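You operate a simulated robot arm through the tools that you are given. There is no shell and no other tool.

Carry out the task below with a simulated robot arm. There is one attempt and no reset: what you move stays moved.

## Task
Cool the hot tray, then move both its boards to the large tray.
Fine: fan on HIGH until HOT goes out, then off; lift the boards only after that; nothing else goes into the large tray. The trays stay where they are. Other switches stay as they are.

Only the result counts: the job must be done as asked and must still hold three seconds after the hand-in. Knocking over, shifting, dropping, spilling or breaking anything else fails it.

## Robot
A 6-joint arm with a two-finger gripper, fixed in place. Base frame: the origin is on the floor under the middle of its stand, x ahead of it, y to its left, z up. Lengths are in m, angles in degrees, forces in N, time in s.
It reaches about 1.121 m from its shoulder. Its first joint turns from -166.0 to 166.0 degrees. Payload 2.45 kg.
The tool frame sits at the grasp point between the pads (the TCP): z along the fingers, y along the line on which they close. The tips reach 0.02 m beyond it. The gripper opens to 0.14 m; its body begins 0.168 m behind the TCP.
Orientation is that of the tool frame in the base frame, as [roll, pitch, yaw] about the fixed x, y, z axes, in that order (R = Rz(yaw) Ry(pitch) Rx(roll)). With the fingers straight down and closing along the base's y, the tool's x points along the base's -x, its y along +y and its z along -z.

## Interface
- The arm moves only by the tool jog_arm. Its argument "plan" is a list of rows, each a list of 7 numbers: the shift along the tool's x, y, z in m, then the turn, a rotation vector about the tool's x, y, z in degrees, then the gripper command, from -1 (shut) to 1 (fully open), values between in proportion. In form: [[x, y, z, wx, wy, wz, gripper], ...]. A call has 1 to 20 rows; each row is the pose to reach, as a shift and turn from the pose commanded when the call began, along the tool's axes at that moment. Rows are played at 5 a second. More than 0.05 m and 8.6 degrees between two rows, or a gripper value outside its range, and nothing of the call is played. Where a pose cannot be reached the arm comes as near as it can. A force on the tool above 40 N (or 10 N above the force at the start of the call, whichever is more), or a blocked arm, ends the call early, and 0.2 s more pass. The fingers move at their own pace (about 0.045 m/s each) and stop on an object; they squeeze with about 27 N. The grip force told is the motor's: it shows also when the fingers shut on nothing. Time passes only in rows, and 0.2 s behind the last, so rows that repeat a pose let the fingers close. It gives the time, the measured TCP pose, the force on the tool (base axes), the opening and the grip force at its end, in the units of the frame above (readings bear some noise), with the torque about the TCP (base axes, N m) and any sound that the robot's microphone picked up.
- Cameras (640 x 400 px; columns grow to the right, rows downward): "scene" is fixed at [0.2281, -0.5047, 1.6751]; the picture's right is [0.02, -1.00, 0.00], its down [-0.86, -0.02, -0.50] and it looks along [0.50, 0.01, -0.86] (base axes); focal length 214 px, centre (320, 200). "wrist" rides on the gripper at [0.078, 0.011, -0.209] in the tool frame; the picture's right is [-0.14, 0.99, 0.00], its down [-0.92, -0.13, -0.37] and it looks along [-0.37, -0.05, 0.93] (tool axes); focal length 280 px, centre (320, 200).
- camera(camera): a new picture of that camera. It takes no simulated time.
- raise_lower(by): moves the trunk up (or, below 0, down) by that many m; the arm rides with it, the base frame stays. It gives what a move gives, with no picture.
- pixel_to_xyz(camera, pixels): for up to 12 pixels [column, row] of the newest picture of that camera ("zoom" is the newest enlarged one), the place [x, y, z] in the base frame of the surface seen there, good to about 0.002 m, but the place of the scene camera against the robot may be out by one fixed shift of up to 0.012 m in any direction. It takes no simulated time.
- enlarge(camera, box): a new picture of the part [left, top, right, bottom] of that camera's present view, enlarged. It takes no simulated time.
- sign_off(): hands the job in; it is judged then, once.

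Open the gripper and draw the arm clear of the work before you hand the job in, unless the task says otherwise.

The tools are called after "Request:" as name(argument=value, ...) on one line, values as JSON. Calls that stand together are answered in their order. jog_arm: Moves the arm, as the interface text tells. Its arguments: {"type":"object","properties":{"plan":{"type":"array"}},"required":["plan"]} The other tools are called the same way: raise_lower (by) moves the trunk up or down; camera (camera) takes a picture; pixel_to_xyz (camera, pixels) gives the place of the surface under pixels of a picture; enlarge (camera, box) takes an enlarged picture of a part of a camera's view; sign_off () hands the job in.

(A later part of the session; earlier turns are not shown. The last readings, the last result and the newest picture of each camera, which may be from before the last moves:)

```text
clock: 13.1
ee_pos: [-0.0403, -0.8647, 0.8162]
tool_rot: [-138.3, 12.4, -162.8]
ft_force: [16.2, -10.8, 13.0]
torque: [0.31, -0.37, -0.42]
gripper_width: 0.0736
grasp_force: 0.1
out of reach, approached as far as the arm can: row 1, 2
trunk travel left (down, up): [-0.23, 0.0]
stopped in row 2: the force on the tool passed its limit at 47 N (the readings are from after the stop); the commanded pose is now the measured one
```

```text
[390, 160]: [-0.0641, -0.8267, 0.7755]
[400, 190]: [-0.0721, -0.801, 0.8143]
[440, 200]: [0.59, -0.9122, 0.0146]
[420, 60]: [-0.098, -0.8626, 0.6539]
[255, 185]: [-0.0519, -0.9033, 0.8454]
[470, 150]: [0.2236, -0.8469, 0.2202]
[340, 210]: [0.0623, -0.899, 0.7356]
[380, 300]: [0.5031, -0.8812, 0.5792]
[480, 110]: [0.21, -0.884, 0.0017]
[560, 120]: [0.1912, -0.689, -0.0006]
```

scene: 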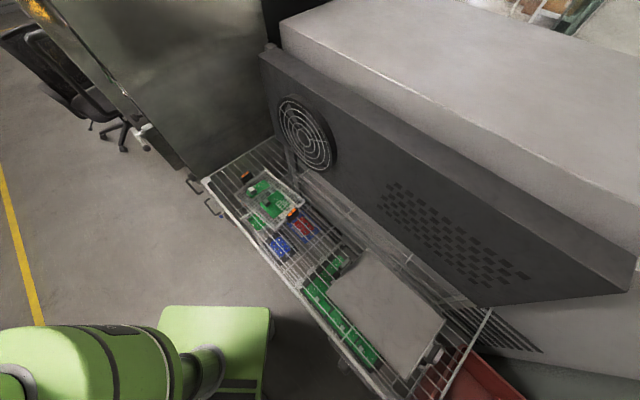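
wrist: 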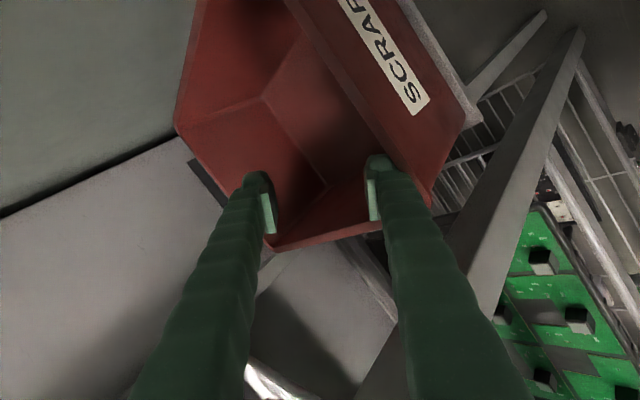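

Finger 2 (right in the picture) is down inside the bin's front wall and pressed against it. Closing the gripper moves that finger up and away from the wall, so I'll close it without moving the arm.

Request:
jog_arm(plan=[[0, 0, 0, 0, 0, 0, -0.4], [0, 0, 0, 0, 0, 0, -0.8], [0, 0, 0, 0, 0, 0, -1], [0, 0, 0, 0, 0, 0, -1], [0, 0, 0, 0, 0, 0, -1]])

Request:
camera(camera="wrist")

```text
clock: 14.3
ee_pos: [-0.0421, -0.8617, 0.81]
tool_rot: [-138.7, 12.3, -163.0]
ft_force: [-0.7, 0.0, -0.4]
torque: [-0.02, 0.0, -0.03]
gripper_width: 0.0002
grasp_force: 25.0
trunk travel left (down, up): [-0.23, 0.0]
```

```text
taken
```

wrist: 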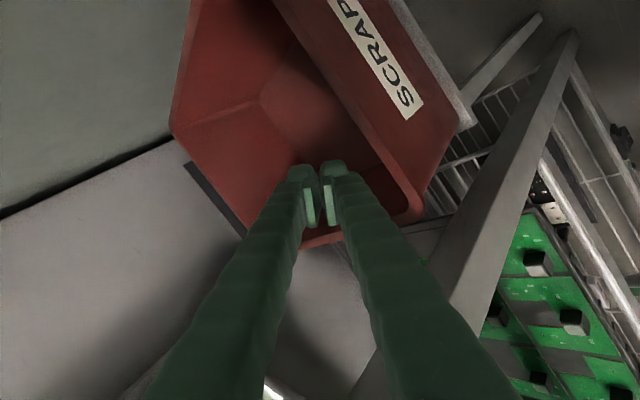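

The contact is released (forces ≈0). I'll test a small unroll about the tool's z in place to learn which direction frees the wrist.

Request:
jog_arm(plan=[[0, 0, 0, 0, 0, 6, -1], [0, 0, 0, 0, 0, 12, -1]])

```text
clock: 14.9
ee_pos: [-0.0428, -0.8619, 0.8095]
tool_rot: [-141.4, 20.0, -172.6]
ft_force: [-0.2, -0.1, 0.0]
torque: [-0.01, 0.0, -0.03]
gripper_width: 0.0
grasp_force: 27.5
trunk travel left (down, up): [-0.23, 0.0]
```

Unrolling works without a limit. I'll continue to unroll while rising straight up.

Request:
jog_arm(plan=[[-0.0103, -0.0176, -0.022, 0, 0, 7, -1], [-0.0205, -0.0352, -0.0441, 0, 0, 14, -1], [-0.0308, -0.0528, -0.0661, 0, 0, 21, -1]])

```text
clock: 15.7
ee_pos: [-0.0446, -0.8696, 0.8345]
tool_rot: [-150.2, 32.1, 168.2]
ft_force: [-0.6, 0.3, -0.6]
torque: [-0.08, -0.02, -0.04]
gripper_width: 0.0
grasp_force: 27.3
out of reach, approached as far as the arm can: row 1, 2, 3
trunk travel left (down, up): [-0.23, 0.0]
```

Only a small rise was possible. I'll take a picture to measure the bin rim and free space before trying another direction.

Request:
camera(camera="wrist")

Request:
camera(camera="scene")

```text
taken
```

wrist: 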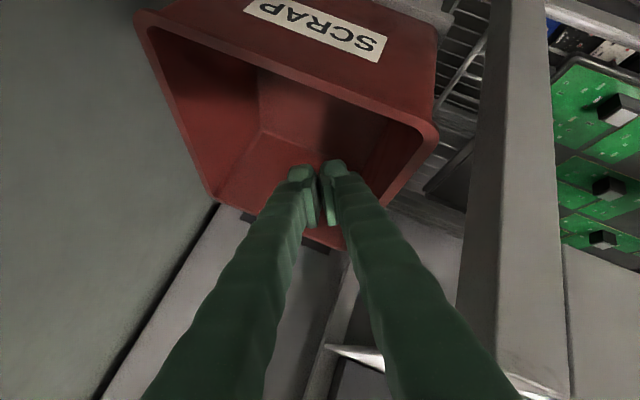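

```text
taken
```

scene: 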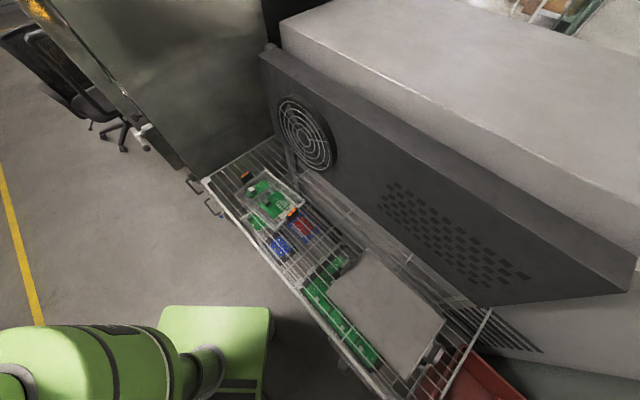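

Request:
pixel_to_xyz(camera="wrist", pixels=[[145, 18], [300, 75], [425, 130], [212, 200], [330, 245], [430, 60], [500, 100], [480, 300], [530, 380], [390, 195], [270, 70], [360, 360]])

Request:
pixel_to_xyz(camera="scene", pixels=[[20, 345], [60, 350], [100, 360], [140, 345], [165, 350], [200, 360], [215, 370], [205, 385], [150, 385], [20, 385], [60, 385], [100, 390]])

```text
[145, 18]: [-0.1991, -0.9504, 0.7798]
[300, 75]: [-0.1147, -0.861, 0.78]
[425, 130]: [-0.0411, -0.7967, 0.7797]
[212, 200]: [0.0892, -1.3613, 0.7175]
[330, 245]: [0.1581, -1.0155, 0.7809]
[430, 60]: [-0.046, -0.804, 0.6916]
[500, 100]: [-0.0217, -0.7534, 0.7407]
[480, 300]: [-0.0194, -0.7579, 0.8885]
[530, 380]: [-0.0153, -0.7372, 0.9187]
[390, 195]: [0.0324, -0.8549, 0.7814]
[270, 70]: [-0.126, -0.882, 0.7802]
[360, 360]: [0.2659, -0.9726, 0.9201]
```

```text
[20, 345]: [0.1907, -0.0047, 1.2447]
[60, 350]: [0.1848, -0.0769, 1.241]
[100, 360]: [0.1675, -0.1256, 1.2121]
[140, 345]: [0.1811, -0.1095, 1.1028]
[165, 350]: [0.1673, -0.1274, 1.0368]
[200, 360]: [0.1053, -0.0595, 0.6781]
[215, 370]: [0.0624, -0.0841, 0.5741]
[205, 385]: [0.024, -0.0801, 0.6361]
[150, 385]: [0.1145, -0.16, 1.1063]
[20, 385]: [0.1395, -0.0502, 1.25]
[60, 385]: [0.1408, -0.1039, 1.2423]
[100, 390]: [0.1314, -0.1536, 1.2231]
```

The bin rim is at z=0.78 and the tips are at ~0.82, so retreating away from the rack is clear. I'll move back along −V with a partial rotation toward the natural orientation, two rows only.

Request:
jog_arm(plan=[[0.0142, 0.0051, -0.0132, -2.7, 1.1, 6.9, -1], [0.0284, 0.0102, -0.0264, -5.5, 2.2, 13.8, -1]])

```text
clock: 16.3
ee_pos: [-0.0727, -0.8412, 0.8378]
tool_rot: [-164.7, 35.3, 151.6]
ft_force: [0.2, -0.1, 0.1]
torque: [0.03, -0.02, -0.01]
gripper_width: 0.0
grasp_force: 27.3
trunk travel left (down, up): [-0.23, 0.0]
```

That succeeded without limits. I'll keep retreating from the rack and up, finishing the rotation toward the 35° tilted natural orientation.

Request:
jog_arm(plan=[[0.0107, -0.0014, -0.0413, -1.9, 0.7, 4.4, -1], [0.0213, -0.0028, -0.0827, -3.7, 1.4, 8.9, -1], [0.032, -0.0042, -0.124, -5.6, 2.05, 13.3, -1]])

```text
clock: 17.1
ee_pos: [-0.1347, -0.7733, 0.8128]
tool_rot: [-178.9, 35.2, 136.5]
ft_force: [0.0, -0.1, -0.3]
torque: [-0.06, -0.01, -0.05]
gripper_width: 0.0
grasp_force: 27.4
out of reach, approached as far as the arm can: row 1, 2, 3
trunk travel left (down, up): [-0.23, 0.0]
```

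The arm again sank instead of rising, so some joint limit blocks upward motion here. I'll test a pure small retreat toward the robot to learn which directions are free.

Request:
jog_arm(plan=[[0.0246, 0, -0.0172, 0, 0, 0, -1], [0.0492, 0, -0.0344, 0, 0, 0, -1]])

Request:
camera(camera="wrist")

Request:
camera(camera="scene")

```text
clock: 17.7
ee_pos: [-0.1825, -0.728, 0.7826]
tool_rot: [-179.7, 35.2, 135.4]
ft_force: [-2.0, -0.8, 2.2]
torque: [0.19, -0.01, 0.14]
gripper_width: 0.0
grasp_force: 27.2
out of reach, approached as far as the arm can: row 1, 2
trunk travel left (down, up): [-0.23, 0.0]
```

```text
taken
```

wrist: 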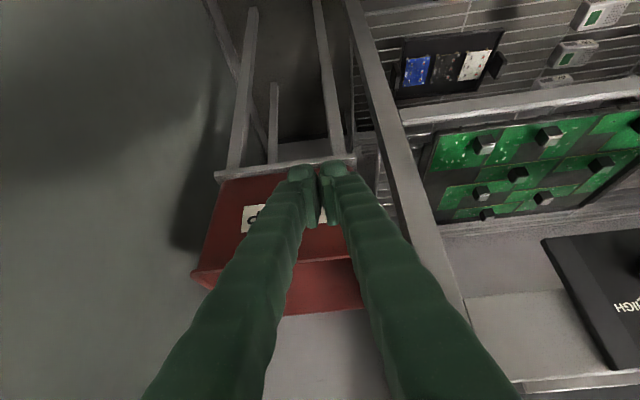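

```text
taken
```

scene: 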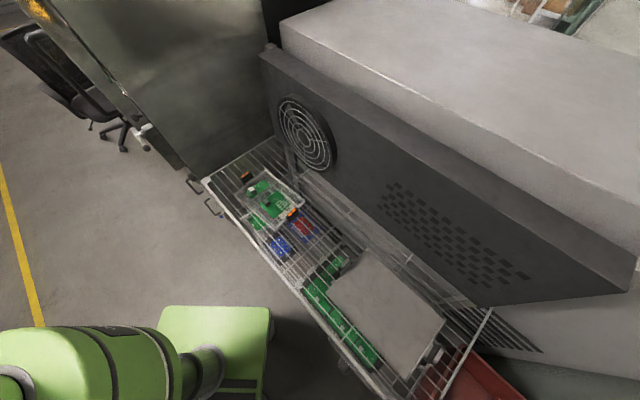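

The tool slid along a boundary again (retreating forces z down), which suggests the arm flipped into an elbow-down configuration during the roll. I'll enlarge the visible part of the arm to check.

Request:
enlarge(camera="scene", box=[0, 280, 320, 400])

```text
2.00 times, centred on (160, 340) of scene
```

zoom: 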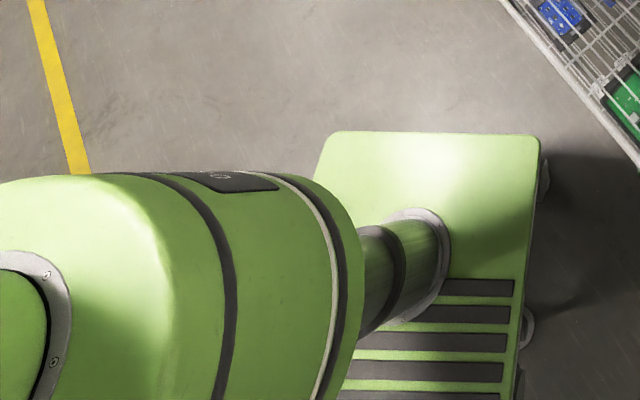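

The visible part doesn't settle it. I'll test the elbow-down hypothesis: tilt the tool toward horizontal (less wrist bend) while rising, away from everything in front of the rack.

Request:
jog_arm(plan=[[-0.0115, 0, -0.0164, 0, -7, 0, -1], [-0.023, 0, -0.0328, 0, -14, 0, -1], [-0.0344, 0, -0.0491, 0, -21, 0, -1]])

```text
clock: 18.5
ee_pos: [-0.1811, -0.728, 0.8395]
tool_rot: [-179.5, 56.0, 135.5]
ft_force: [0.6, -0.4, 0.2]
torque: [0.0, 0.01, 0.0]
gripper_width: 0.0004
grasp_force: 26.9
out of reach, approached as far as the arm can: row 1
trunk travel left (down, up): [-0.23, 0.0]
```

Tilting toward horizontal freed the motion, confirming the elbow-down state, in which a horizontal tool is comfortable — useful for the knob. I'll tilt on to horizontal and slide along the front of the rack toward the knob, fingers part-open.

Request:
jog_arm(plan=[[-0.0013, 0.02, -0.0009, 0, -6.8, 0, -1], [-0.0026, 0.04, -0.0018, 0, -13.6, 0, -1], [-0.004, 0.06, -0.0027, 0, -20.4, 0, -0.5], [-0.0053, 0.08, -0.0036, 0, -27.2, 0, 0], [-0.0066, 0.1, -0.0045, 0, -34, 0, 0]])

Request:
camera(camera="wrist")

```text
clock: 19.7
ee_pos: [-0.1273, -0.6729, 0.8996]
tool_rot: [-166.2, 88.0, 148.8]
ft_force: [0.3, 0.2, 0.3]
torque: [0.06, 0.09, 0.07]
gripper_width: 0.0688
grasp_force: 0.2
out of reach, approached as far as the arm can: row 1, 2, 3, 4, 5
trunk travel left (down, up): [-0.23, 0.0]
```

```text
taken
```

wrist: 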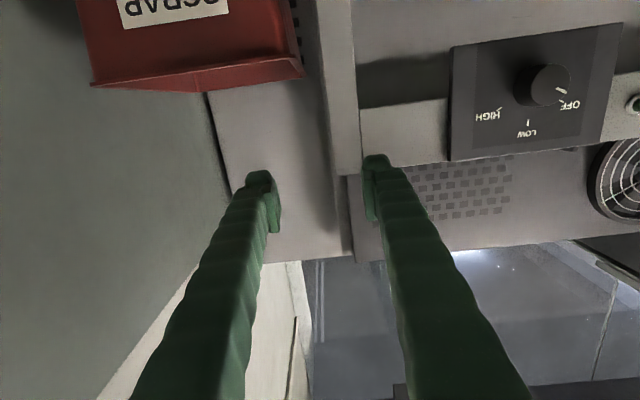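

The picture shows the tool level in front of the rack's end post, with the panel at (535,85), but the arm is in an awkward wrist configuration. I'll rise straight up 0.25 m, well clear of everything, to recover a normal configuration there.

Request:
jog_arm(plan=[[-0.045, 0, 0, 0, 0, 0, 0], [-0.09, 0, 0, 0, 0, 0, 0], [-0.135, 0, 0, 0, 0, 0, 0], [-0.18, 0, 0, 0, 0, 0, 0], [-0.225, 0, 0, 0, 0, 0, 0], [-0.25, 0, 0, 0, 0, 0, 0]])

```text
clock: 21.1
ee_pos: [-0.1205, -0.6692, 1.1508]
tool_rot: [-70.7, 89.8, -115.4]
ft_force: [-0.3, 0.6, 0.1]
torque: [-0.01, 0.0, 0.0]
gripper_width: 0.0702
grasp_force: 0.0
trunk travel left (down, up): [-0.23, 0.0]
```

The rise was free of limits. Now I'll tilt the tool back down in place in steps (90°→60°) to see if the limit shows up here.

Request:
jog_arm(plan=[[0, 0, 0, 0, 7.5, 0, 0], [0, 0, 0, 0, 15, 0, 0], [0, 0, 0, 0, 22.5, 0, 0], [0, 0, 0, 0, 30, 0, 0]])

Request:
camera(camera="wrist")

Request:
camera(camera="scene")

```text
clock: 22.1
ee_pos: [-0.1203, -0.6676, 1.1498]
tool_rot: [-179.5, 59.9, 135.7]
ft_force: [0.1, -1.0, 0.0]
torque: [0.03, 0.04, 0.01]
gripper_width: 0.07
grasp_force: 0.0
trunk travel left (down, up): [-0.23, 0.0]
```

```text
taken
```

wrist: 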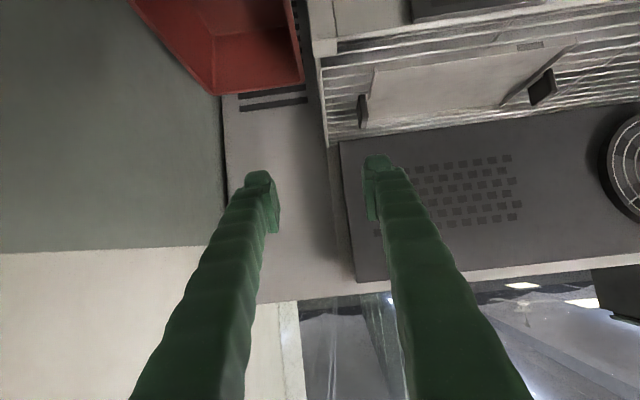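

```text
taken
```

scene: 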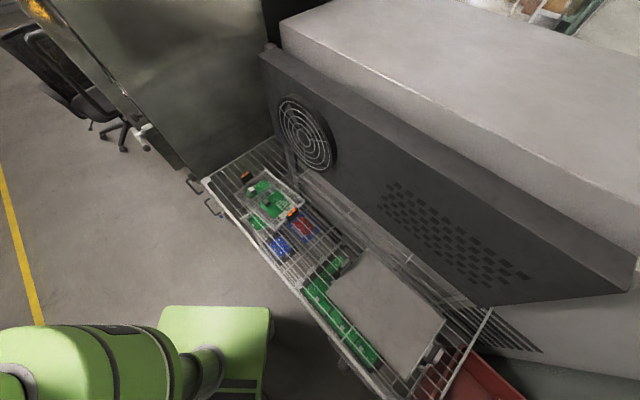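

No limit so far. I'll continue tilting to straight down at this height and move a little toward the robot.

Request:
jog_arm(plan=[[0, 0, 0, 0, 7.5, 0, 0], [0, 0, 0, 0, 15, 0, 0], [0, 0, 0, 0, 22.5, 0, 0], [0, 0, 0, 0, 30, 0, 0], [0, 0, 0, 0, 37.5, 0, 0], [0, 0, 0, 0, 45, 0, 0], [0, 0, 0, 0, 52.5, 0, 0], [0, 0, 0, 0, 60, 0, 0]])

```text
clock: 23.9
ee_pos: [-0.1185, -0.669, 1.1496]
tool_rot: [-179.8, -0.2, 135.1]
ft_force: [-0.3, -0.4, 0.0]
torque: [0.02, 0.03, -0.01]
gripper_width: 0.07
grasp_force: 0.0
trunk travel left (down, up): [-0.23, 0.0]
```

The arm is back in a normal straight-down pose with no limits flagged. I'll lower the trunk by 0.13 m to its starting height; the TCP is in the open in front of the rack.

Request:
raise_lower(by=-0.13)

```text
clock: 25.5
ee_pos: [-0.1192, -0.669, 1.02]
tool_rot: [-179.8, 0.2, 135.2]
ft_force: [0.4, -0.2, 1.2]
torque: [0.0, 0.0, 0.0]
gripper_width: 0.0702
grasp_force: 0.1
trunk travel left (down, up): [-0.1, 0.13]
```

I'll slide along the rack front (+u) to the knob's u position while tilting the tool to 45° nose-in, staying at v≈0.36, z≈1.02, clear of the rack.

Request:
jog_arm(plan=[[0.005, 0.038, 0, 0, -7.5, 0, 0], [0.01, 0.076, 0, 0, -15, 0, 0], [0.015, 0.114, 0, 0, -22.5, 0, 0], [0.02, 0.152, 0, 0, -30, 0, 0], [0.025, 0.19, 0, 0, -37.5, 0, 0], [0.029, 0.2288, 0, 0, -45, 0, 0]])

Request:
camera(camera="wrist")

```text
clock: 26.9
ee_pos: [0.0216, -0.488, 1.0223]
tool_rot: [-179.8, 45.2, 135.4]
ft_force: [0.9, 0.6, -0.6]
torque: [0.04, 0.0, 0.03]
gripper_width: 0.0699
grasp_force: 0.1
trunk travel left (down, up): [-0.1, 0.13]
```

```text
taken
```

wrist: 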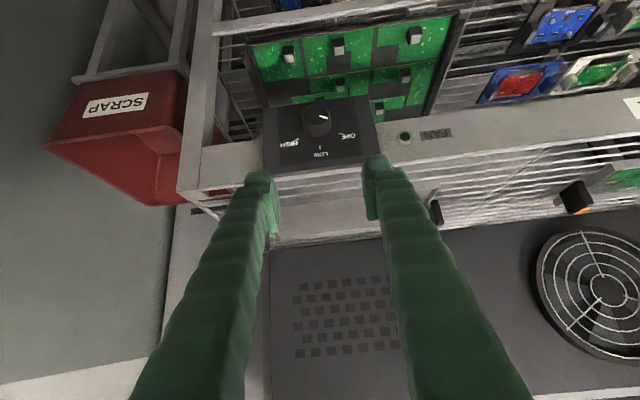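

The tool is now at the knob's u with 45° tilt and no limits. I'll check the bin against its first-picture position, and refine the knob's location from this view.

Request:
enlarge(camera="scene", box=[320, 300, 480, 400])

Request:
enlarge(camera="wrist", box=[250, 80, 410, 180])

```text
4.00 times, centred on (400, 350) of scene
```

zoom: 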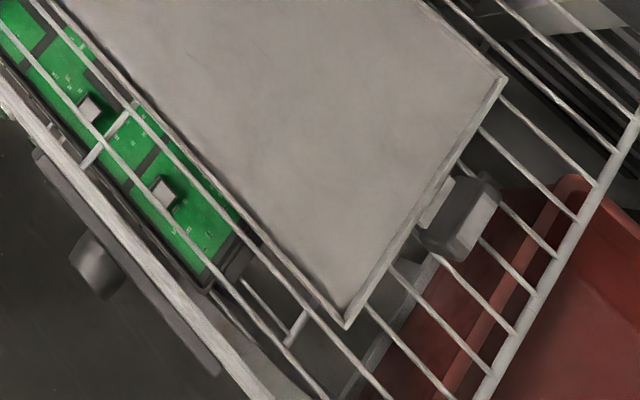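

```text
4.00 times, centred on (330, 130) of wrist
```

zoom: 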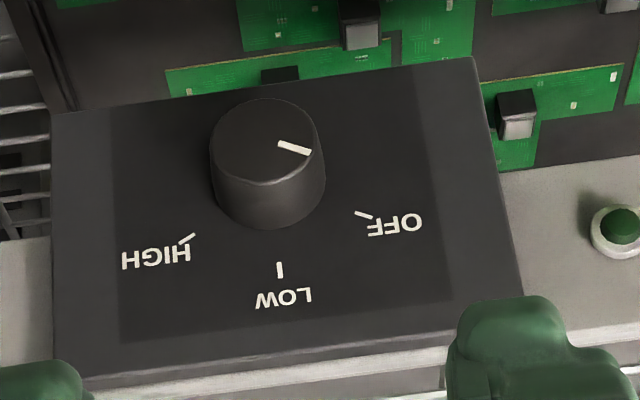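

The bin sits exactly where it did in the first picture (corner at (575,180)), so nothing was shifted. I'll measure the knob face and panel from this closer view.

Request:
pixel_to_xyz(camera="zoom", pixels=[[264, 142], [265, 105], [268, 180], [215, 145], [318, 135], [295, 148], [364, 214], [280, 270], [188, 238], [110, 200], [440, 150], [268, 205]])

```text
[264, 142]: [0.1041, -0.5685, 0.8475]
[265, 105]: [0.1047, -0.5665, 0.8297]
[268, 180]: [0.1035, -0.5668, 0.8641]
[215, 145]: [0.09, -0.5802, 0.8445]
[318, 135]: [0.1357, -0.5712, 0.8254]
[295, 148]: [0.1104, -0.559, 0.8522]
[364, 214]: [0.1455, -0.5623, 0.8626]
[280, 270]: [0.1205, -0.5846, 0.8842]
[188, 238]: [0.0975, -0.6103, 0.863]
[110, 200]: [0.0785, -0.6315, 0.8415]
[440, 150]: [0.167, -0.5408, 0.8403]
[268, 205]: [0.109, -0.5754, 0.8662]
```

The knob face centre is at (0.1041,−0.5685,0.847), radius ≈0.018, panel at v≈0.501. I'll move to a pre-grasp 0.07 m short of the knob along the 45° tool axis.

Request:
jog_arm(plan=[[0.0104, 0.0004, 0.0341, 0, 0, 0, 0], [0.0208, 0.0007, 0.0683, 0, 0, 0, 0], [0.0311, 0.001, 0.1024, 0, 0, 0, 0], [0.0415, 0.0014, 0.1365, 0, 0, 0, 0], [0.0415, 0.0014, 0.1365, 0, 0, 0, 0]])

Request:
camera(camera="wrist")

```text
clock: 28.1
ee_pos: [0.0624, -0.5487, 0.9035]
tool_rot: [179.1, 44.7, 134.8]
ft_force: [-0.3, 0.0, 0.6]
torque: [-0.01, 0.0, 0.0]
gripper_width: 0.0701
grasp_force: 0.1
out of reach, approached as far as the arm can: row 3, 4, 5
trunk travel left (down, up): [-0.1, 0.13]
```

```text
taken
```

wrist: 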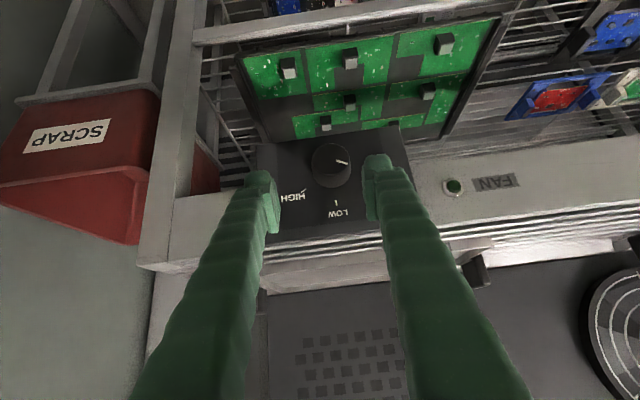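

The arm fell 0.015 m short in u here, at the inner boundary. Lowering the trunk by 0.1 m should put the pose inside reach; the tips are 0.03 m in front of the knob face, so lowering is clear.

Request:
raise_lower(by=-0.1)

```text
clock: 29.4
ee_pos: [0.0613, -0.5472, 0.804]
tool_rot: [179.1, 44.7, 134.9]
ft_force: [0.5, -0.1, 0.2]
torque: [-0.01, 0.02, 0.0]
gripper_width: 0.0699
grasp_force: 0.0
trunk travel left (down, up): [0.0, 0.23]
```

I'll go back up to the pre-grasp height with the trunk lowered, correcting u and the small roll.

Request:
jog_arm(plan=[[-0.0211, 0.005, -0.0225, 0.3, 0, 0, 0], [-0.0422, 0.01, -0.045, 0.6, 0, 0, 0], [-0.0633, 0.0152, -0.0675, 0.9, -0.3, 0, 0], [-0.0633, 0.0152, -0.0675, 0.9, -0.3, 0, 0]])

```text
clock: 30.4
ee_pos: [0.0714, -0.5348, 0.8953]
tool_rot: [179.9, 45.1, 134.9]
ft_force: [-0.3, 0.4, -0.4]
torque: [-0.03, 0.0, 0.01]
gripper_width: 0.0697
grasp_force: 0.1
trunk travel left (down, up): [0.0, 0.23]
```

Pre-grasp reached without limits. I'll test in the air how far I can sweep about the knob axis (clockwise), up to 56°.

Request:
jog_arm(plan=[[0, 0, 0, -5.66, 0, 5.66, 0], [0, 0, 0, -11.31, 0, 11.31, 0], [0, 0, 0, -16.97, 0, 16.97, 0], [0, 0, 0, -22.63, 0, 22.63, 0], [0, 0, 0, -28.28, 0, 28.28, 0], [0, 0, 0, -33.94, 0, 33.94, 0], [0, 0, 0, -39.6, 0, 39.6, 0]])

```text
clock: 32.0
ee_pos: [0.0719, -0.5359, 0.8963]
tool_rot: [115.5, 23.2, 95.3]
ft_force: [-0.1, -0.1, 0.9]
torque: [-0.03, 0.0, 0.0]
gripper_width: 0.07
grasp_force: 0.0
trunk travel left (down, up): [0.0, 0.23]
```

A 56° sweep works without limits. I'll see if it can go further, to 88°.

Request:
jog_arm(plan=[[0, 0, 0, -5.66, 0, 5.66, 0], [0, 0, 0, -11.31, 0, 11.31, 0], [0, 0, 0, -16.97, 0, 16.97, 0], [0, 0, 0, -22.63, 0, 22.63, 0]])

```text
clock: 33.0
ee_pos: [0.0703, -0.5353, 0.8957]
tool_rot: [91.3, 1.3, 89.9]
ft_force: [0.5, -0.5, 0.3]
torque: [0.01, 0.01, 0.01]
gripper_width: 0.0704
grasp_force: 0.0
trunk travel left (down, up): [0.0, 0.23]
```

Still no limit at 88°. I'll test up to 124°, which would cover OFF→HIGH in one grip.

Request:
jog_arm(plan=[[0, 0, 0, -5.66, 0, 5.66, 0], [0, 0, 0, -11.31, 0, 11.31, 0], [0, 0, 0, -16.97, 0, 16.97, 0], [0, 0, 0, -22.63, 0, 22.63, 0]])

```text
clock: 34.0
ee_pos: [0.0891, -0.5259, 0.8985]
tool_rot: [69.7, -21.4, 92.3]
ft_force: [-0.7, 0.7, 0.4]
torque: [-0.02, 0.02, 0.01]
gripper_width: 0.0698
grasp_force: 0.1
out of reach, approached as far as the arm can: row 4
trunk travel left (down, up): [0.0, 0.23]
```

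The sweep reaches about 112–118° here, so a first stroke of ~100° plus a short second stroke is feasible. I'll swing back to the starting angle (α≈0) at the pre-grasp.

Request:
jog_arm(plan=[[-0.0042, 0.0037, -0.0083, 5.57, 0, -5.57, 0], [-0.0083, 0.0073, -0.0165, 11.14, 0, -11.14, 0], [-0.0083, 0.0073, -0.0165, 16.7, 0, -16.7, 0], [-0.0083, 0.0073, -0.0165, 22.27, 0, -22.27, 0], [-0.0083, 0.0073, -0.0165, 27.84, 0, -27.84, 0], [-0.0083, 0.0073, -0.0165, 33.4, 0, -33.4, 0], [-0.0083, 0.0073, -0.0165, 38.97, 0, -38.97, 0], [-0.0083, 0.0073, -0.0165, 44.54, 0, -44.54, 0], [-0.0083, 0.0073, -0.0165, 50.1, 0, -50.1, 0], [-0.0083, 0.0073, -0.0165, 55.67, 0, -55.67, 0], [-0.0083, 0.0073, -0.0165, 61.24, 0, -61.24, 0], [-0.0083, 0.0073, -0.0165, 66.8, 0, -66.8, 0], [-0.0083, 0.0073, -0.0165, 72.37, 0, -72.37, 0], [-0.0083, 0.0073, -0.0165, 77.94, 0, -77.94, 0], [-0.0083, 0.0073, -0.0165, 83.5, 0, -83.5, 0]])

Request:
camera(camera="wrist")

```text
clock: 37.2
ee_pos: [0.072, -0.5349, 0.8958]
tool_rot: [177.3, 45.0, 132.9]
ft_force: [0.1, -1.0, 0.3]
torque: [-0.02, -0.02, 0.02]
gripper_width: 0.0701
grasp_force: 0.0
trunk travel left (down, up): [0.0, 0.23]
```

```text
taken
```

wrist: 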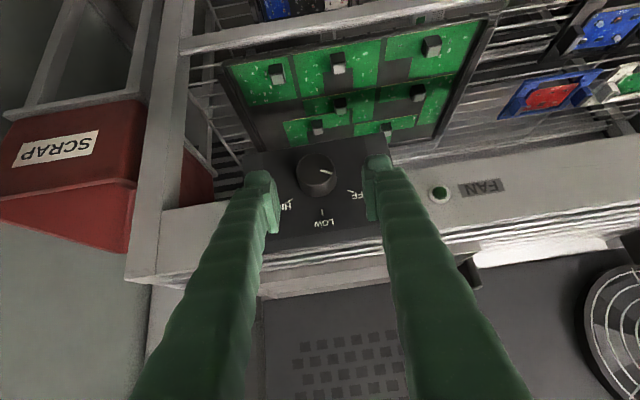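

Aligned again at the pre-grasp (α≈2°), with the knob centred between the fingers at (318,175). I'll advance 0.068 m along the tool axis so the pads straddle the knob.

Request:
jog_arm(plan=[[0.0002, -0.0003, 0.0171, 0, 0, 0, 0], [0.0003, -0.0006, 0.0342, 0, 0, 0, 0], [0.0005, -0.0008, 0.0513, 0, 0, 0, 0], [0.0006, -0.0011, 0.0684, 0, 0, 0, 0]])

Request:
camera(camera="wrist")

Request:
enlarge(camera="wrist", box=[220, 120, 420, 245])

```text
clock: 38.2
ee_pos: [0.1055, -0.567, 0.8459]
tool_rot: [177.2, 45.1, 133.0]
ft_force: [0.8, -0.4, -1.1]
torque: [-0.01, 0.01, -0.01]
gripper_width: 0.07
grasp_force: 0.0
trunk travel left (down, up): [0.0, 0.23]
```

```text
taken
```

wrist: 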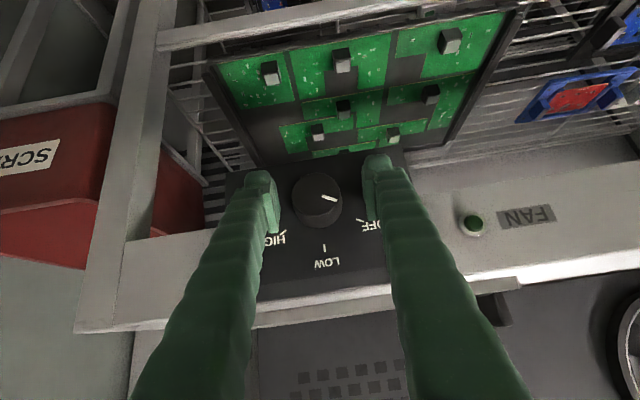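

```text
3.20 times, centred on (320, 182) of wrist
```

zoom: 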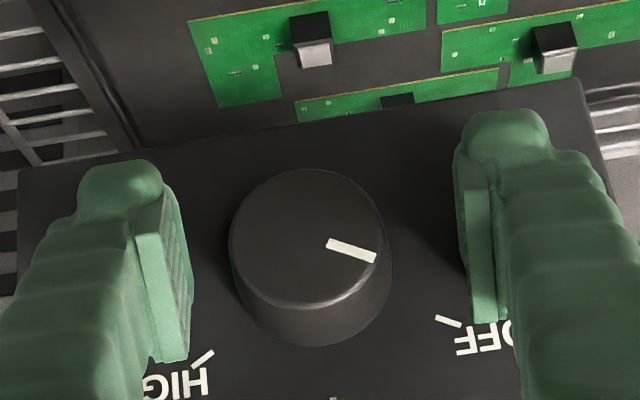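

The pads straddle the knob (face at (318,200)) cleanly. I'll close the gripper on it without moving.

Request:
jog_arm(plan=[[0, 0, 0, 0, 0, 0, -0.4], [0, 0, 0, 0, 0, 0, -1], [0, 0, 0, 0, 0, 0, -1], [0, 0, 0, 0, 0, 0, -1], [0, 0, 0, 0, 0, 0, -1]])

Request:
enlarge(camera="wrist", box=[220, 120, 420, 245])

```text
clock: 39.5
ee_pos: [0.1024, -0.57, 0.8462]
tool_rot: [177.2, 44.9, 132.7]
ft_force: [-25.2, -4.4, -4.6]
torque: [0.25, 0.32, -0.48]
gripper_width: 0.039
grasp_force: 45.2
trunk travel left (down, up): [0.0, 0.23]
```

```text
3.20 times, centred on (320, 182) of wrist
```

zoom: 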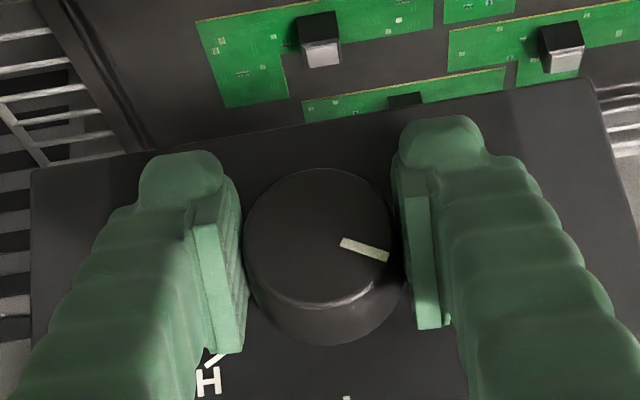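

The left finger touches first and the tool is pushed toward −u (force −25 N), so the knob sits ~4 mm more to −u than my TCP. I'll shift the TCP −0.004 m along tool y to centre the grip.

Request:
jog_arm(plan=[[0, -0.002, 0, 0, 0, 0, -1], [0, -0.004, 0, 0, 0, 0, -1], [0, -0.004, 0, 0, 0, 0, -1]])

```text
clock: 40.2
ee_pos: [0.1025, -0.5692, 0.8479]
tool_rot: [177.1, 44.9, 133.0]
ft_force: [-11.9, 6.7, -7.5]
torque: [-0.17, -0.18, -0.21]
gripper_width: 0.0388
grasp_force: 45.3
trunk travel left (down, up): [0.0, 0.23]
```

The grip is centred now (sideways force small, width 0.039). I'll turn 30° clockwise about the knob axis and check the pointer.

Request:
jog_arm(plan=[[0, 0, 0, -3.54, 0, 3.54, -1], [0, 0, 0, -7.07, 0, 7.07, -1], [0, 0, 0, -10.6, 0, 10.6, -1], [0, 0, 0, -14.14, 0, 14.14, -1], [0, 0, 0, -17.68, 0, 17.68, -1], [0, 0, 0, -21.2, 0, 21.2, -1]])

Request:
enlarge(camera="wrist", box=[220, 120, 420, 245])

```text
clock: 41.6
ee_pos: [0.1031, -0.569, 0.8465]
tool_rot: [138.5, 36.9, 107.1]
ft_force: [-19.1, 19.0, -16.6]
torque: [0.05, 0.07, 0.12]
gripper_width: 0.0389
grasp_force: 45.1
trunk travel left (down, up): [0.0, 0.23]
```

```text
3.20 times, centred on (320, 182) of wrist
```

zoom: 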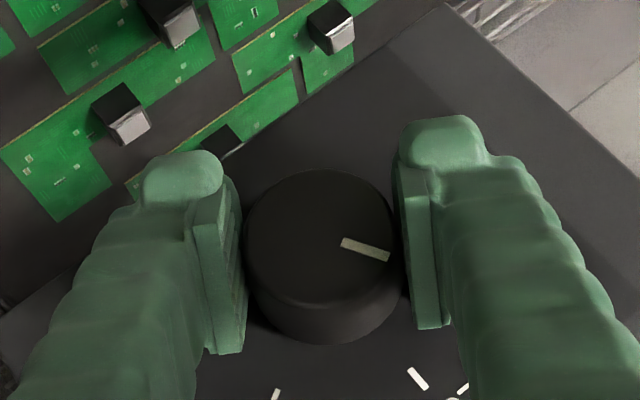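

The knob turns with the gripper (pointer unchanged relative to the pads), no slip. There is a 32 N push mostly away from the panel, so I'll back off 3 mm along −V and continue turning 42°.

Request:
jog_arm(plan=[[0.003, -0.0008, -0.0012, 0, 0, 0, -1], [0.003, -0.0008, -0.0012, -4.24, 0, 4.24, -1], [0.003, -0.0008, -0.0012, -8.49, 0, 8.49, -1], [0.003, -0.0008, -0.0012, -12.73, 0, 12.73, -1], [0.003, -0.0008, -0.0012, -16.97, 0, 16.97, -1]])

Request:
enlarge(camera="wrist", box=[220, 120, 420, 245])

```text
clock: 42.9
ee_pos: [0.1023, -0.5699, 0.8454]
tool_rot: [115.4, 23.4, 95.3]
ft_force: [-1.5, -3.6, -8.9]
torque: [-0.17, -0.2, 0.39]
gripper_width: 0.0387
grasp_force: 45.3
trunk travel left (down, up): [0.0, 0.23]
```

```text
3.20 times, centred on (320, 182) of wrist
```

zoom: 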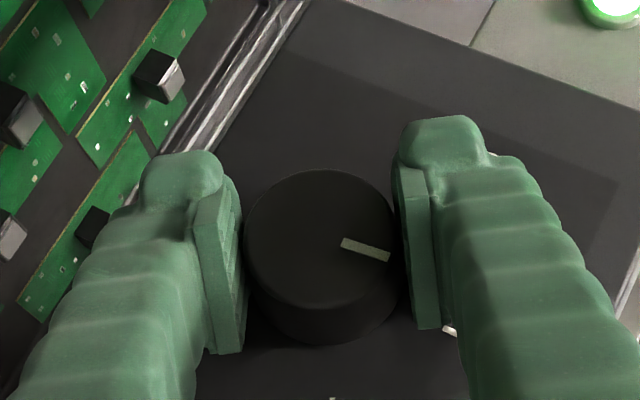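

The fan lamp is lit now (LOW) and the force dropped to 10 N. I'll continue turning 48° more toward HIGH.

Request:
jog_arm(plan=[[0, 0, 0, -4.24, 0, 4.24, -1], [0, 0, 0, -8.49, 0, 8.49, -1], [0, 0, 0, -12.73, 0, 12.73, -1], [0, 0, 0, -16.97, 0, 16.97, -1], [0, 0, 0, -21.2, 0, 21.2, -1], [0, 0, 0, -25.46, 0, 25.46, -1], [0, 0, 0, -29.7, 0, 29.7, -1], [0, 0, 0, -33.94, 0, 33.94, -1]])

Request:
camera(camera="wrist")

Request:
camera(camera="scene")

```text
clock: 44.6
ee_pos: [0.1016, -0.5697, 0.8449]
tool_rot: [80.0, -9.9, 90.8]
ft_force: [-3.0, -12.5, -6.7]
torque: [-0.09, -0.03, -0.47]
gripper_width: 0.0387
grasp_force: 45.0
trunk travel left (down, up): [0.0, 0.23]
```

```text
taken
```

wrist: 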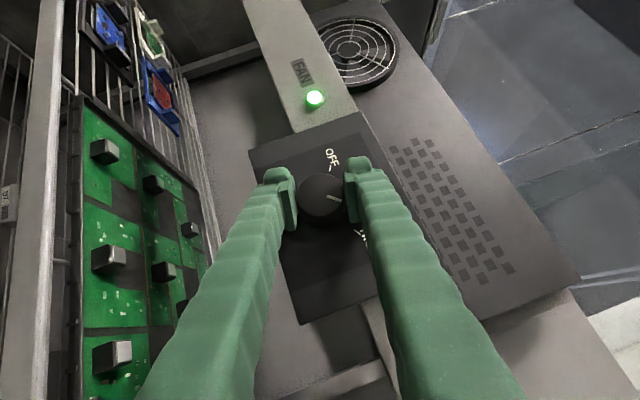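

```text
taken
```

scene: 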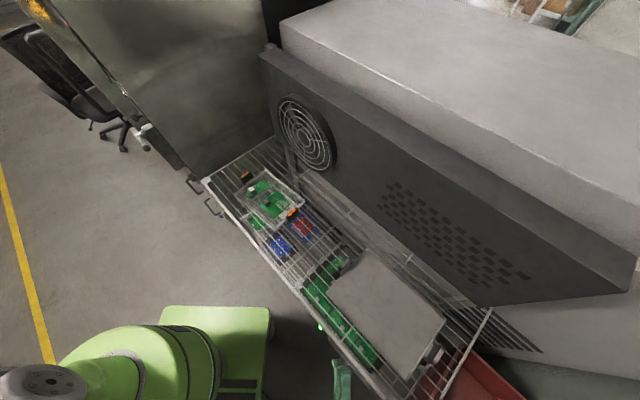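

The fan lamp is bright and about 102° have been turned. I'll zoom on the knob to see the pointer against the HIGH tick.

Request:
enlarge(camera="wrist", box=[240, 130, 420, 250])

Request:
jog_arm(plan=[[0, 0, 0, -4.24, 0, 4.24, -1], [0, 0, 0, -8.49, 0, 8.49, -1]])

Request:
enlarge(camera="wrist", box=[240, 130, 420, 250])

```text
3.33 times, centred on (330, 190) of wrist
```

zoom: 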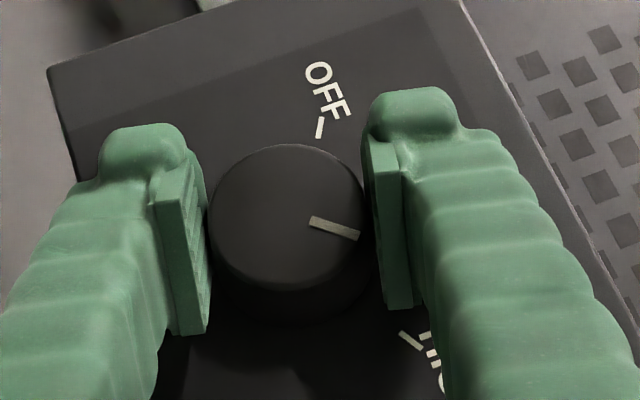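

```text
clock: 45.4
ee_pos: [0.1044, -0.5667, 0.8468]
tool_rot: [71.8, -18.2, 91.7]
ft_force: [-13.2, -1.2, -7.8]
torque: [0.48, 0.45, -1.3]
gripper_width: 0.0392
grasp_force: 44.8
out of reach, approached as far as the arm can: row 2
trunk travel left (down, up): [0.0, 0.23]
stopped in row 2: the force on the tool passed its limit at 40 N (the readings are from after the stop); the commanded pose is now the measured one
```

```text
3.33 times, centred on (330, 190) of wrist
```

zoom: 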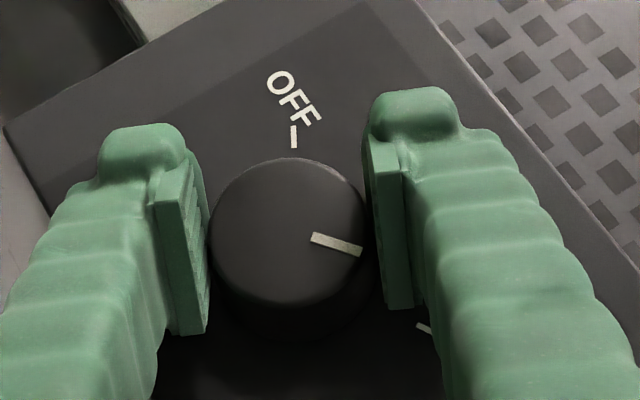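

The pointer is about 15° short of the HIGH tick and the arm is at its sweep limit. I'll release the knob, swing back about 60° and re-grip to finish the turn.

Request:
jog_arm(plan=[[0, 0, 0, 0, 0, 0, -0.3], [0, 0, 0, 0, 0, 0, 0], [0, 0, 0, 0, 0, 0, 0], [0, 0, 0, 0, 0, 0, 0]])

Request:
camera(camera="wrist")

Request:
enlarge(camera="wrist", box=[240, 130, 420, 250])

```text
clock: 46.4
ee_pos: [0.1056, -0.567, 0.8474]
tool_rot: [71.8, -18.2, 92.0]
ft_force: [-0.8, 0.0, 0.6]
torque: [-0.01, 0.0, -0.02]
gripper_width: 0.0698
grasp_force: 0.1
trunk travel left (down, up): [0.0, 0.23]
```

```text
taken
```

wrist: 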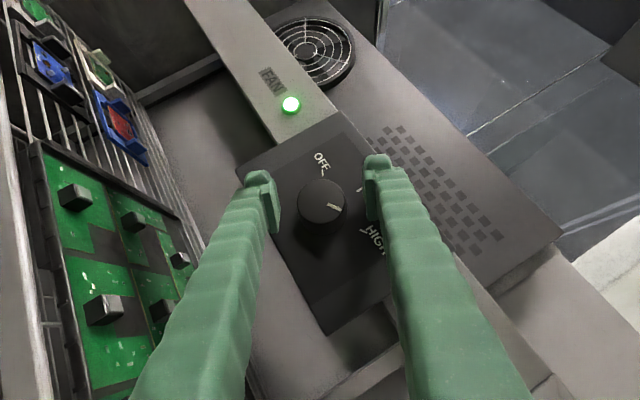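

```text
3.33 times, centred on (330, 190) of wrist
```

zoom: 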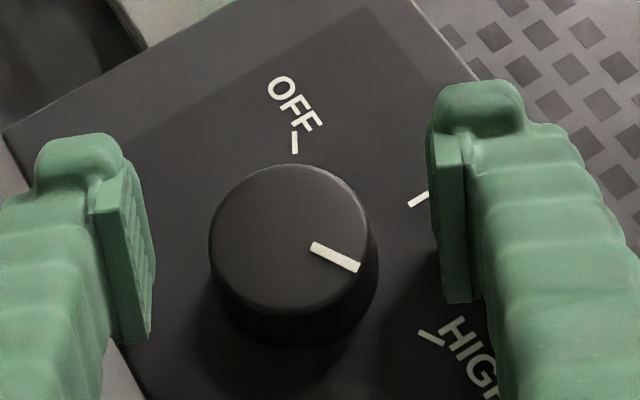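

After release the pointer moved on by itself toward HIGH (detent). I'll measure the pointer's 3D direction to see whether it sits at HIGH.

Request:
pixel_to_xyz(camera="zoom", pixels=[[316, 249], [335, 257], [354, 265], [290, 238], [432, 338], [424, 332], [440, 344], [295, 143], [418, 199], [215, 235], [365, 235], [290, 170]])

Request:
enlarge(camera="scene", box=[190, 130, 350, 230])

```text
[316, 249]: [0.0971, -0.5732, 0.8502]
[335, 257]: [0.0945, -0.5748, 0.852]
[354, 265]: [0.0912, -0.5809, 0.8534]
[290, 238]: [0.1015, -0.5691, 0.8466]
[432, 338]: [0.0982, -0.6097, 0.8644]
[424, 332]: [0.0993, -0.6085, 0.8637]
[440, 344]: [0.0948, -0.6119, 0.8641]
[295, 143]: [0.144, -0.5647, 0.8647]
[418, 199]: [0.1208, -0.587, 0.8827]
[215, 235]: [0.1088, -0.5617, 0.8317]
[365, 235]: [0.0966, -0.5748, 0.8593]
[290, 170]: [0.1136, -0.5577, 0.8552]
```

```text
4.00 times, centred on (270, 180) of scene
```

zoom: 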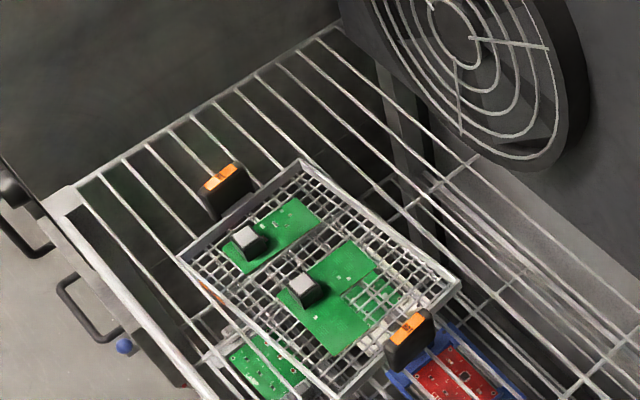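

The pointer direction (≈65–70° from vertical) matches the HIGH tick (62°), so the knob is at HIGH; HOT tags are still orange. I'll stay here, gripper open around the knob, and wait.

Request:
jog_arm(plan=[[0, 0, 0, 0, 0, 0, 0], [0, 0, 0, 0, 0, 0, 0], [0, 0, 0, 0, 0, 0, 0], [0, 0, 0, 0, 0, 0, 0], [0, 0, 0, 0, 0, 0, 0], [0, 0, 0, 0, 0, 0, 0], [0, 0, 0, 0, 0, 0, 0], [0, 0, 0, 0, 0, 0, 0], [0, 0, 0, 0, 0, 0, 0], [0, 0, 0, 0, 0, 0, 0], [0, 0, 0, 0, 0, 0, 0], [0, 0, 0, 0, 0, 0, 0], [0, 0, 0, 0, 0, 0, 0], [0, 0, 0, 0, 0, 0, 0], [0, 0, 0, 0, 0, 0, 0], [0, 0, 0, 0, 0, 0, 0], [0, 0, 0, 0, 0, 0, 0], [0, 0, 0, 0, 0, 0, 0], [0, 0, 0, 0, 0, 0, 0], [0, 0, 0, 0, 0, 0, 0]])

Request:
enlarge(camera="scene", box=[190, 130, 350, 230])

```text
clock: 50.6
ee_pos: [0.1071, -0.5663, 0.8472]
tool_rot: [71.9, -18.2, 92.1]
ft_force: [0.6, 0.6, 0.9]
torque: [0.0, -0.01, 0.03]
gripper_width: 0.0699
grasp_force: 0.1
trunk travel left (down, up): [0.0, 0.23]
```

```text
4.00 times, centred on (270, 180) of scene
```

zoom: 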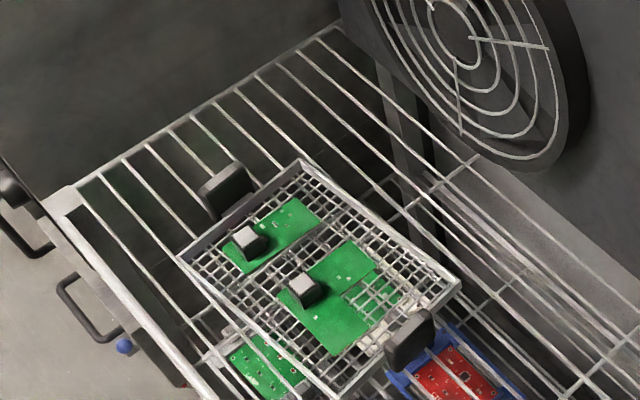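

All HOT tags on the tray have gone dark. I'll centre the TCP slightly (−u, −v), and close on the knob to turn it back to OFF.

Request:
jog_arm(plan=[[-0.0011, 0.0018, -0.0039, 0, 0, 0, 0], [-0.0011, 0.0018, -0.0039, 0, 0, 0, -0.5], [-0.0011, 0.0018, -0.0039, 0, 0, 0, -1], [-0.0011, 0.0018, -0.0039, 0, 0, 0, -1], [-0.0011, 0.0018, -0.0039, 0, 0, 0, -1]])

```text
clock: 51.8
ee_pos: [0.1022, -0.5679, 0.8466]
tool_rot: [72.1, -18.4, 91.7]
ft_force: [-0.3, 6.6, -13.2]
torque: [0.18, 0.19, -0.04]
gripper_width: 0.0391
grasp_force: 43.5
trunk travel left (down, up): [0.0, 0.23]
```

Gripped (width 0.039, force ≈15 N). I'll turn 60° counter-clockwise back and check.

Request:
jog_arm(plan=[[0, 0, 0, 4.24, 0, -4.24, -1], [0, 0, 0, 8.49, 0, -8.49, -1], [0, 0, 0, 12.73, 0, -12.73, -1], [0, 0, 0, 16.97, 0, -16.97, -1], [0, 0, 0, 21.2, 0, -21.2, -1], [0, 0, 0, 25.46, 0, -25.46, -1], [0, 0, 0, 29.7, 0, -29.7, -1], [0, 0, 0, 33.94, 0, -33.94, -1], [0, 0, 0, 38.18, 0, -38.18, -1], [0, 0, 0, 42.43, 0, -42.43, -1]])

Request:
enlarge(camera="wrist", box=[220, 120, 420, 245])

```text
clock: 54.0
ee_pos: [0.1022, -0.5693, 0.8453]
tool_rot: [114.6, 21.5, 93.9]
ft_force: [2.6, -3.8, -7.6]
torque: [0.21, 0.17, -0.44]
gripper_width: 0.0386
grasp_force: 45.5
trunk travel left (down, up): [0.0, 0.23]
stopped in row 10: the force on the tool passed its limit at 41 N (the readings are from after the stop); the commanded pose is now the measured one
```

```text
3.20 times, centred on (320, 182) of wrist
```

zoom: 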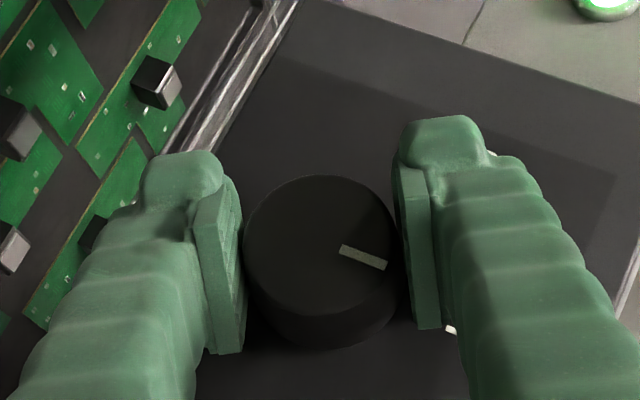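

About half way back (α≈55°), the force relaxed after the stop. I'll continue counter-clockwise in a shorter batch.

Request:
jog_arm(plan=[[0, 0, 0, 4.24, 0, -4.24, -1], [0, 0, 0, 8.49, 0, -8.49, -1], [0, 0, 0, 12.73, 0, -12.73, -1], [0, 0, 0, 16.97, 0, -16.97, -1], [0, 0, 0, 21.2, 0, -21.2, -1]])

```text
clock: 55.2
ee_pos: [0.1011, -0.5686, 0.8455]
tool_rot: [143.8, 38.0, 109.3]
ft_force: [-7.7, -2.7, -14.4]
torque: [0.43, 0.43, -0.3]
gripper_width: 0.0388
grasp_force: 44.9
trunk travel left (down, up): [0.0, 0.23]
```

α≈27° now with a 16 N load. I'll continue 30° further toward OFF and look at the pointer.

Request:
jog_arm(plan=[[0, 0, 0, 4.24, 0, -4.24, -1], [0, 0, 0, 8.49, 0, -8.49, -1], [0, 0, 0, 12.73, 0, -12.73, -1], [0, 0, 0, 16.97, 0, -16.97, -1], [0, 0, 0, 21.2, 0, -21.2, -1]])

Request:
camera(camera="wrist")

Request:
enlarge(camera="wrist", box=[220, 120, 420, 245])

```text
clock: 56.4
ee_pos: [0.1021, -0.5678, 0.8451]
tool_rot: [-177.5, 44.2, 136.0]
ft_force: [-7.0, -5.2, -11.3]
torque: [0.68, -0.18, -0.49]
gripper_width: 0.0389
grasp_force: 44.9
trunk travel left (down, up): [0.0, 0.23]
```

```text
taken
```

wrist: 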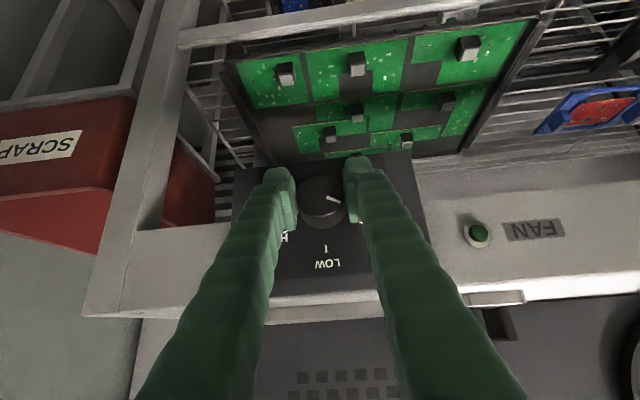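

```text
3.20 times, centred on (320, 182) of wrist
```

zoom: 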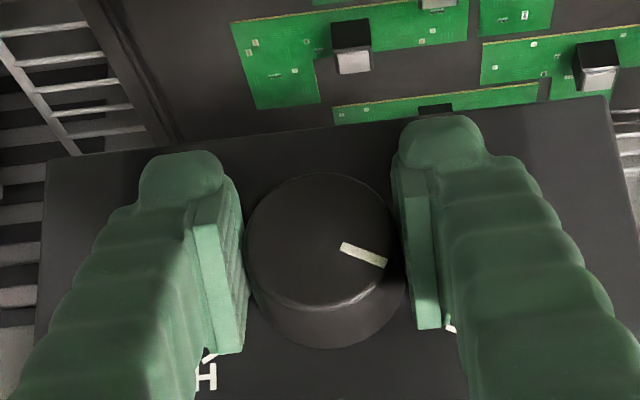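

The lamp is out and the pointer is near its original place. I'll release the knob and retreat along the tool axis, then check the pointer against OFF.

Request:
jog_arm(plan=[[0, 0, 0, 0, 0, 0, -0.4], [0, 0, 0, 0, 0, 0, 0], [0, 0, 0, 0, 0, 0, 0], [0, 0, -0.02, 0, 0, 0, 0], [0, 0, -0.045, 0, 0, 0, 0], [0, 0, -0.07, 0, 0, 0, 0]])

Request:
camera(camera="wrist")

Request:
enlarge(camera="wrist", box=[220, 120, 420, 245])

```text
clock: 57.8
ee_pos: [0.0706, -0.5303, 0.8961]
tool_rot: [-177.0, 44.2, 136.1]
ft_force: [0.2, 0.0, 0.2]
torque: [0.02, -0.01, 0.0]
gripper_width: 0.0698
grasp_force: 0.0
trunk travel left (down, up): [0.0, 0.23]
```

```text
taken
```

wrist: 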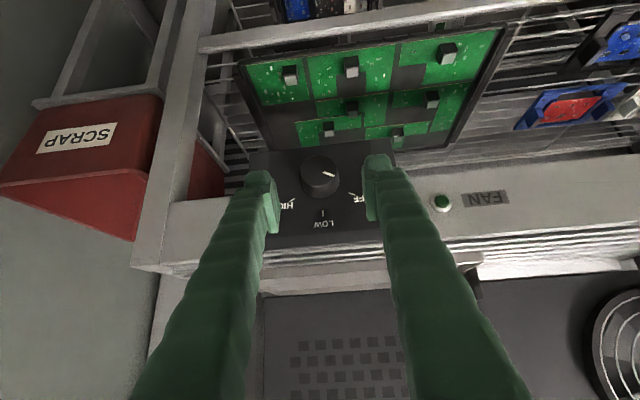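

```text
3.20 times, centred on (320, 182) of wrist
```

zoom: 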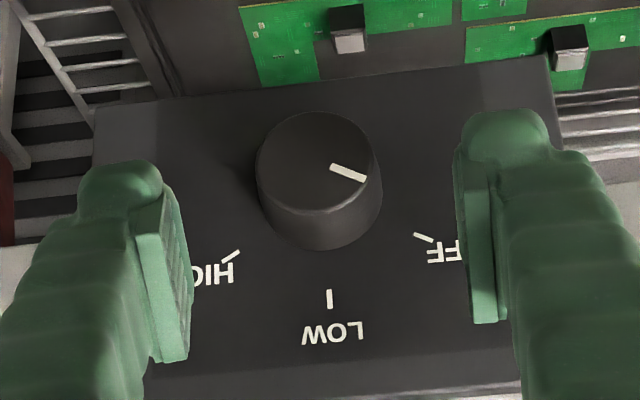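

The pointer is parallel to the OFF tick (slope ≈20°) and the lamp is dark: the fan is off. Now for the boards: I'll raise the trunk 0.2 m, which lifts the tool clear above the rack.

Request:
raise_lower(by=0.2)

```text
clock: 59.9
ee_pos: [0.0713, -0.5306, 1.0971]
tool_rot: [-176.9, 44.2, 136.0]
ft_force: [0.3, 0.3, 0.5]
torque: [0.0, 0.04, 0.0]
gripper_width: 0.0702
grasp_force: 0.1
trunk travel left (down, up): [-0.2, 0.03]
```

I'll straighten the tool to point down while rising 0.1 m.

Request:
jog_arm(plan=[[-0.012, 0, -0.012, -0.4, 7.37, 0.1, 0], [-0.023, 0, -0.024, -0.8, 14.7, 0.2, 0], [-0.035, 0, -0.036, -1.2, 22.1, 0.35, 0], [-0.047, 0, -0.048, -1.6, 29.5, 0.5, 0], [-0.058, 0, -0.06, -2.0, 36.8, 0.6, 0], [-0.07, 0, -0.072, -2.4, 44.2, 0.72, 0]])

```text
clock: 61.3
ee_pos: [0.0755, -0.5317, 1.1974]
tool_rot: [179.8, -0.1, 134.3]
ft_force: [-0.4, 0.6, -0.4]
torque: [0.04, 0.04, 0.01]
gripper_width: 0.0702
grasp_force: 0.1
trunk travel left (down, up): [-0.2, 0.03]
```

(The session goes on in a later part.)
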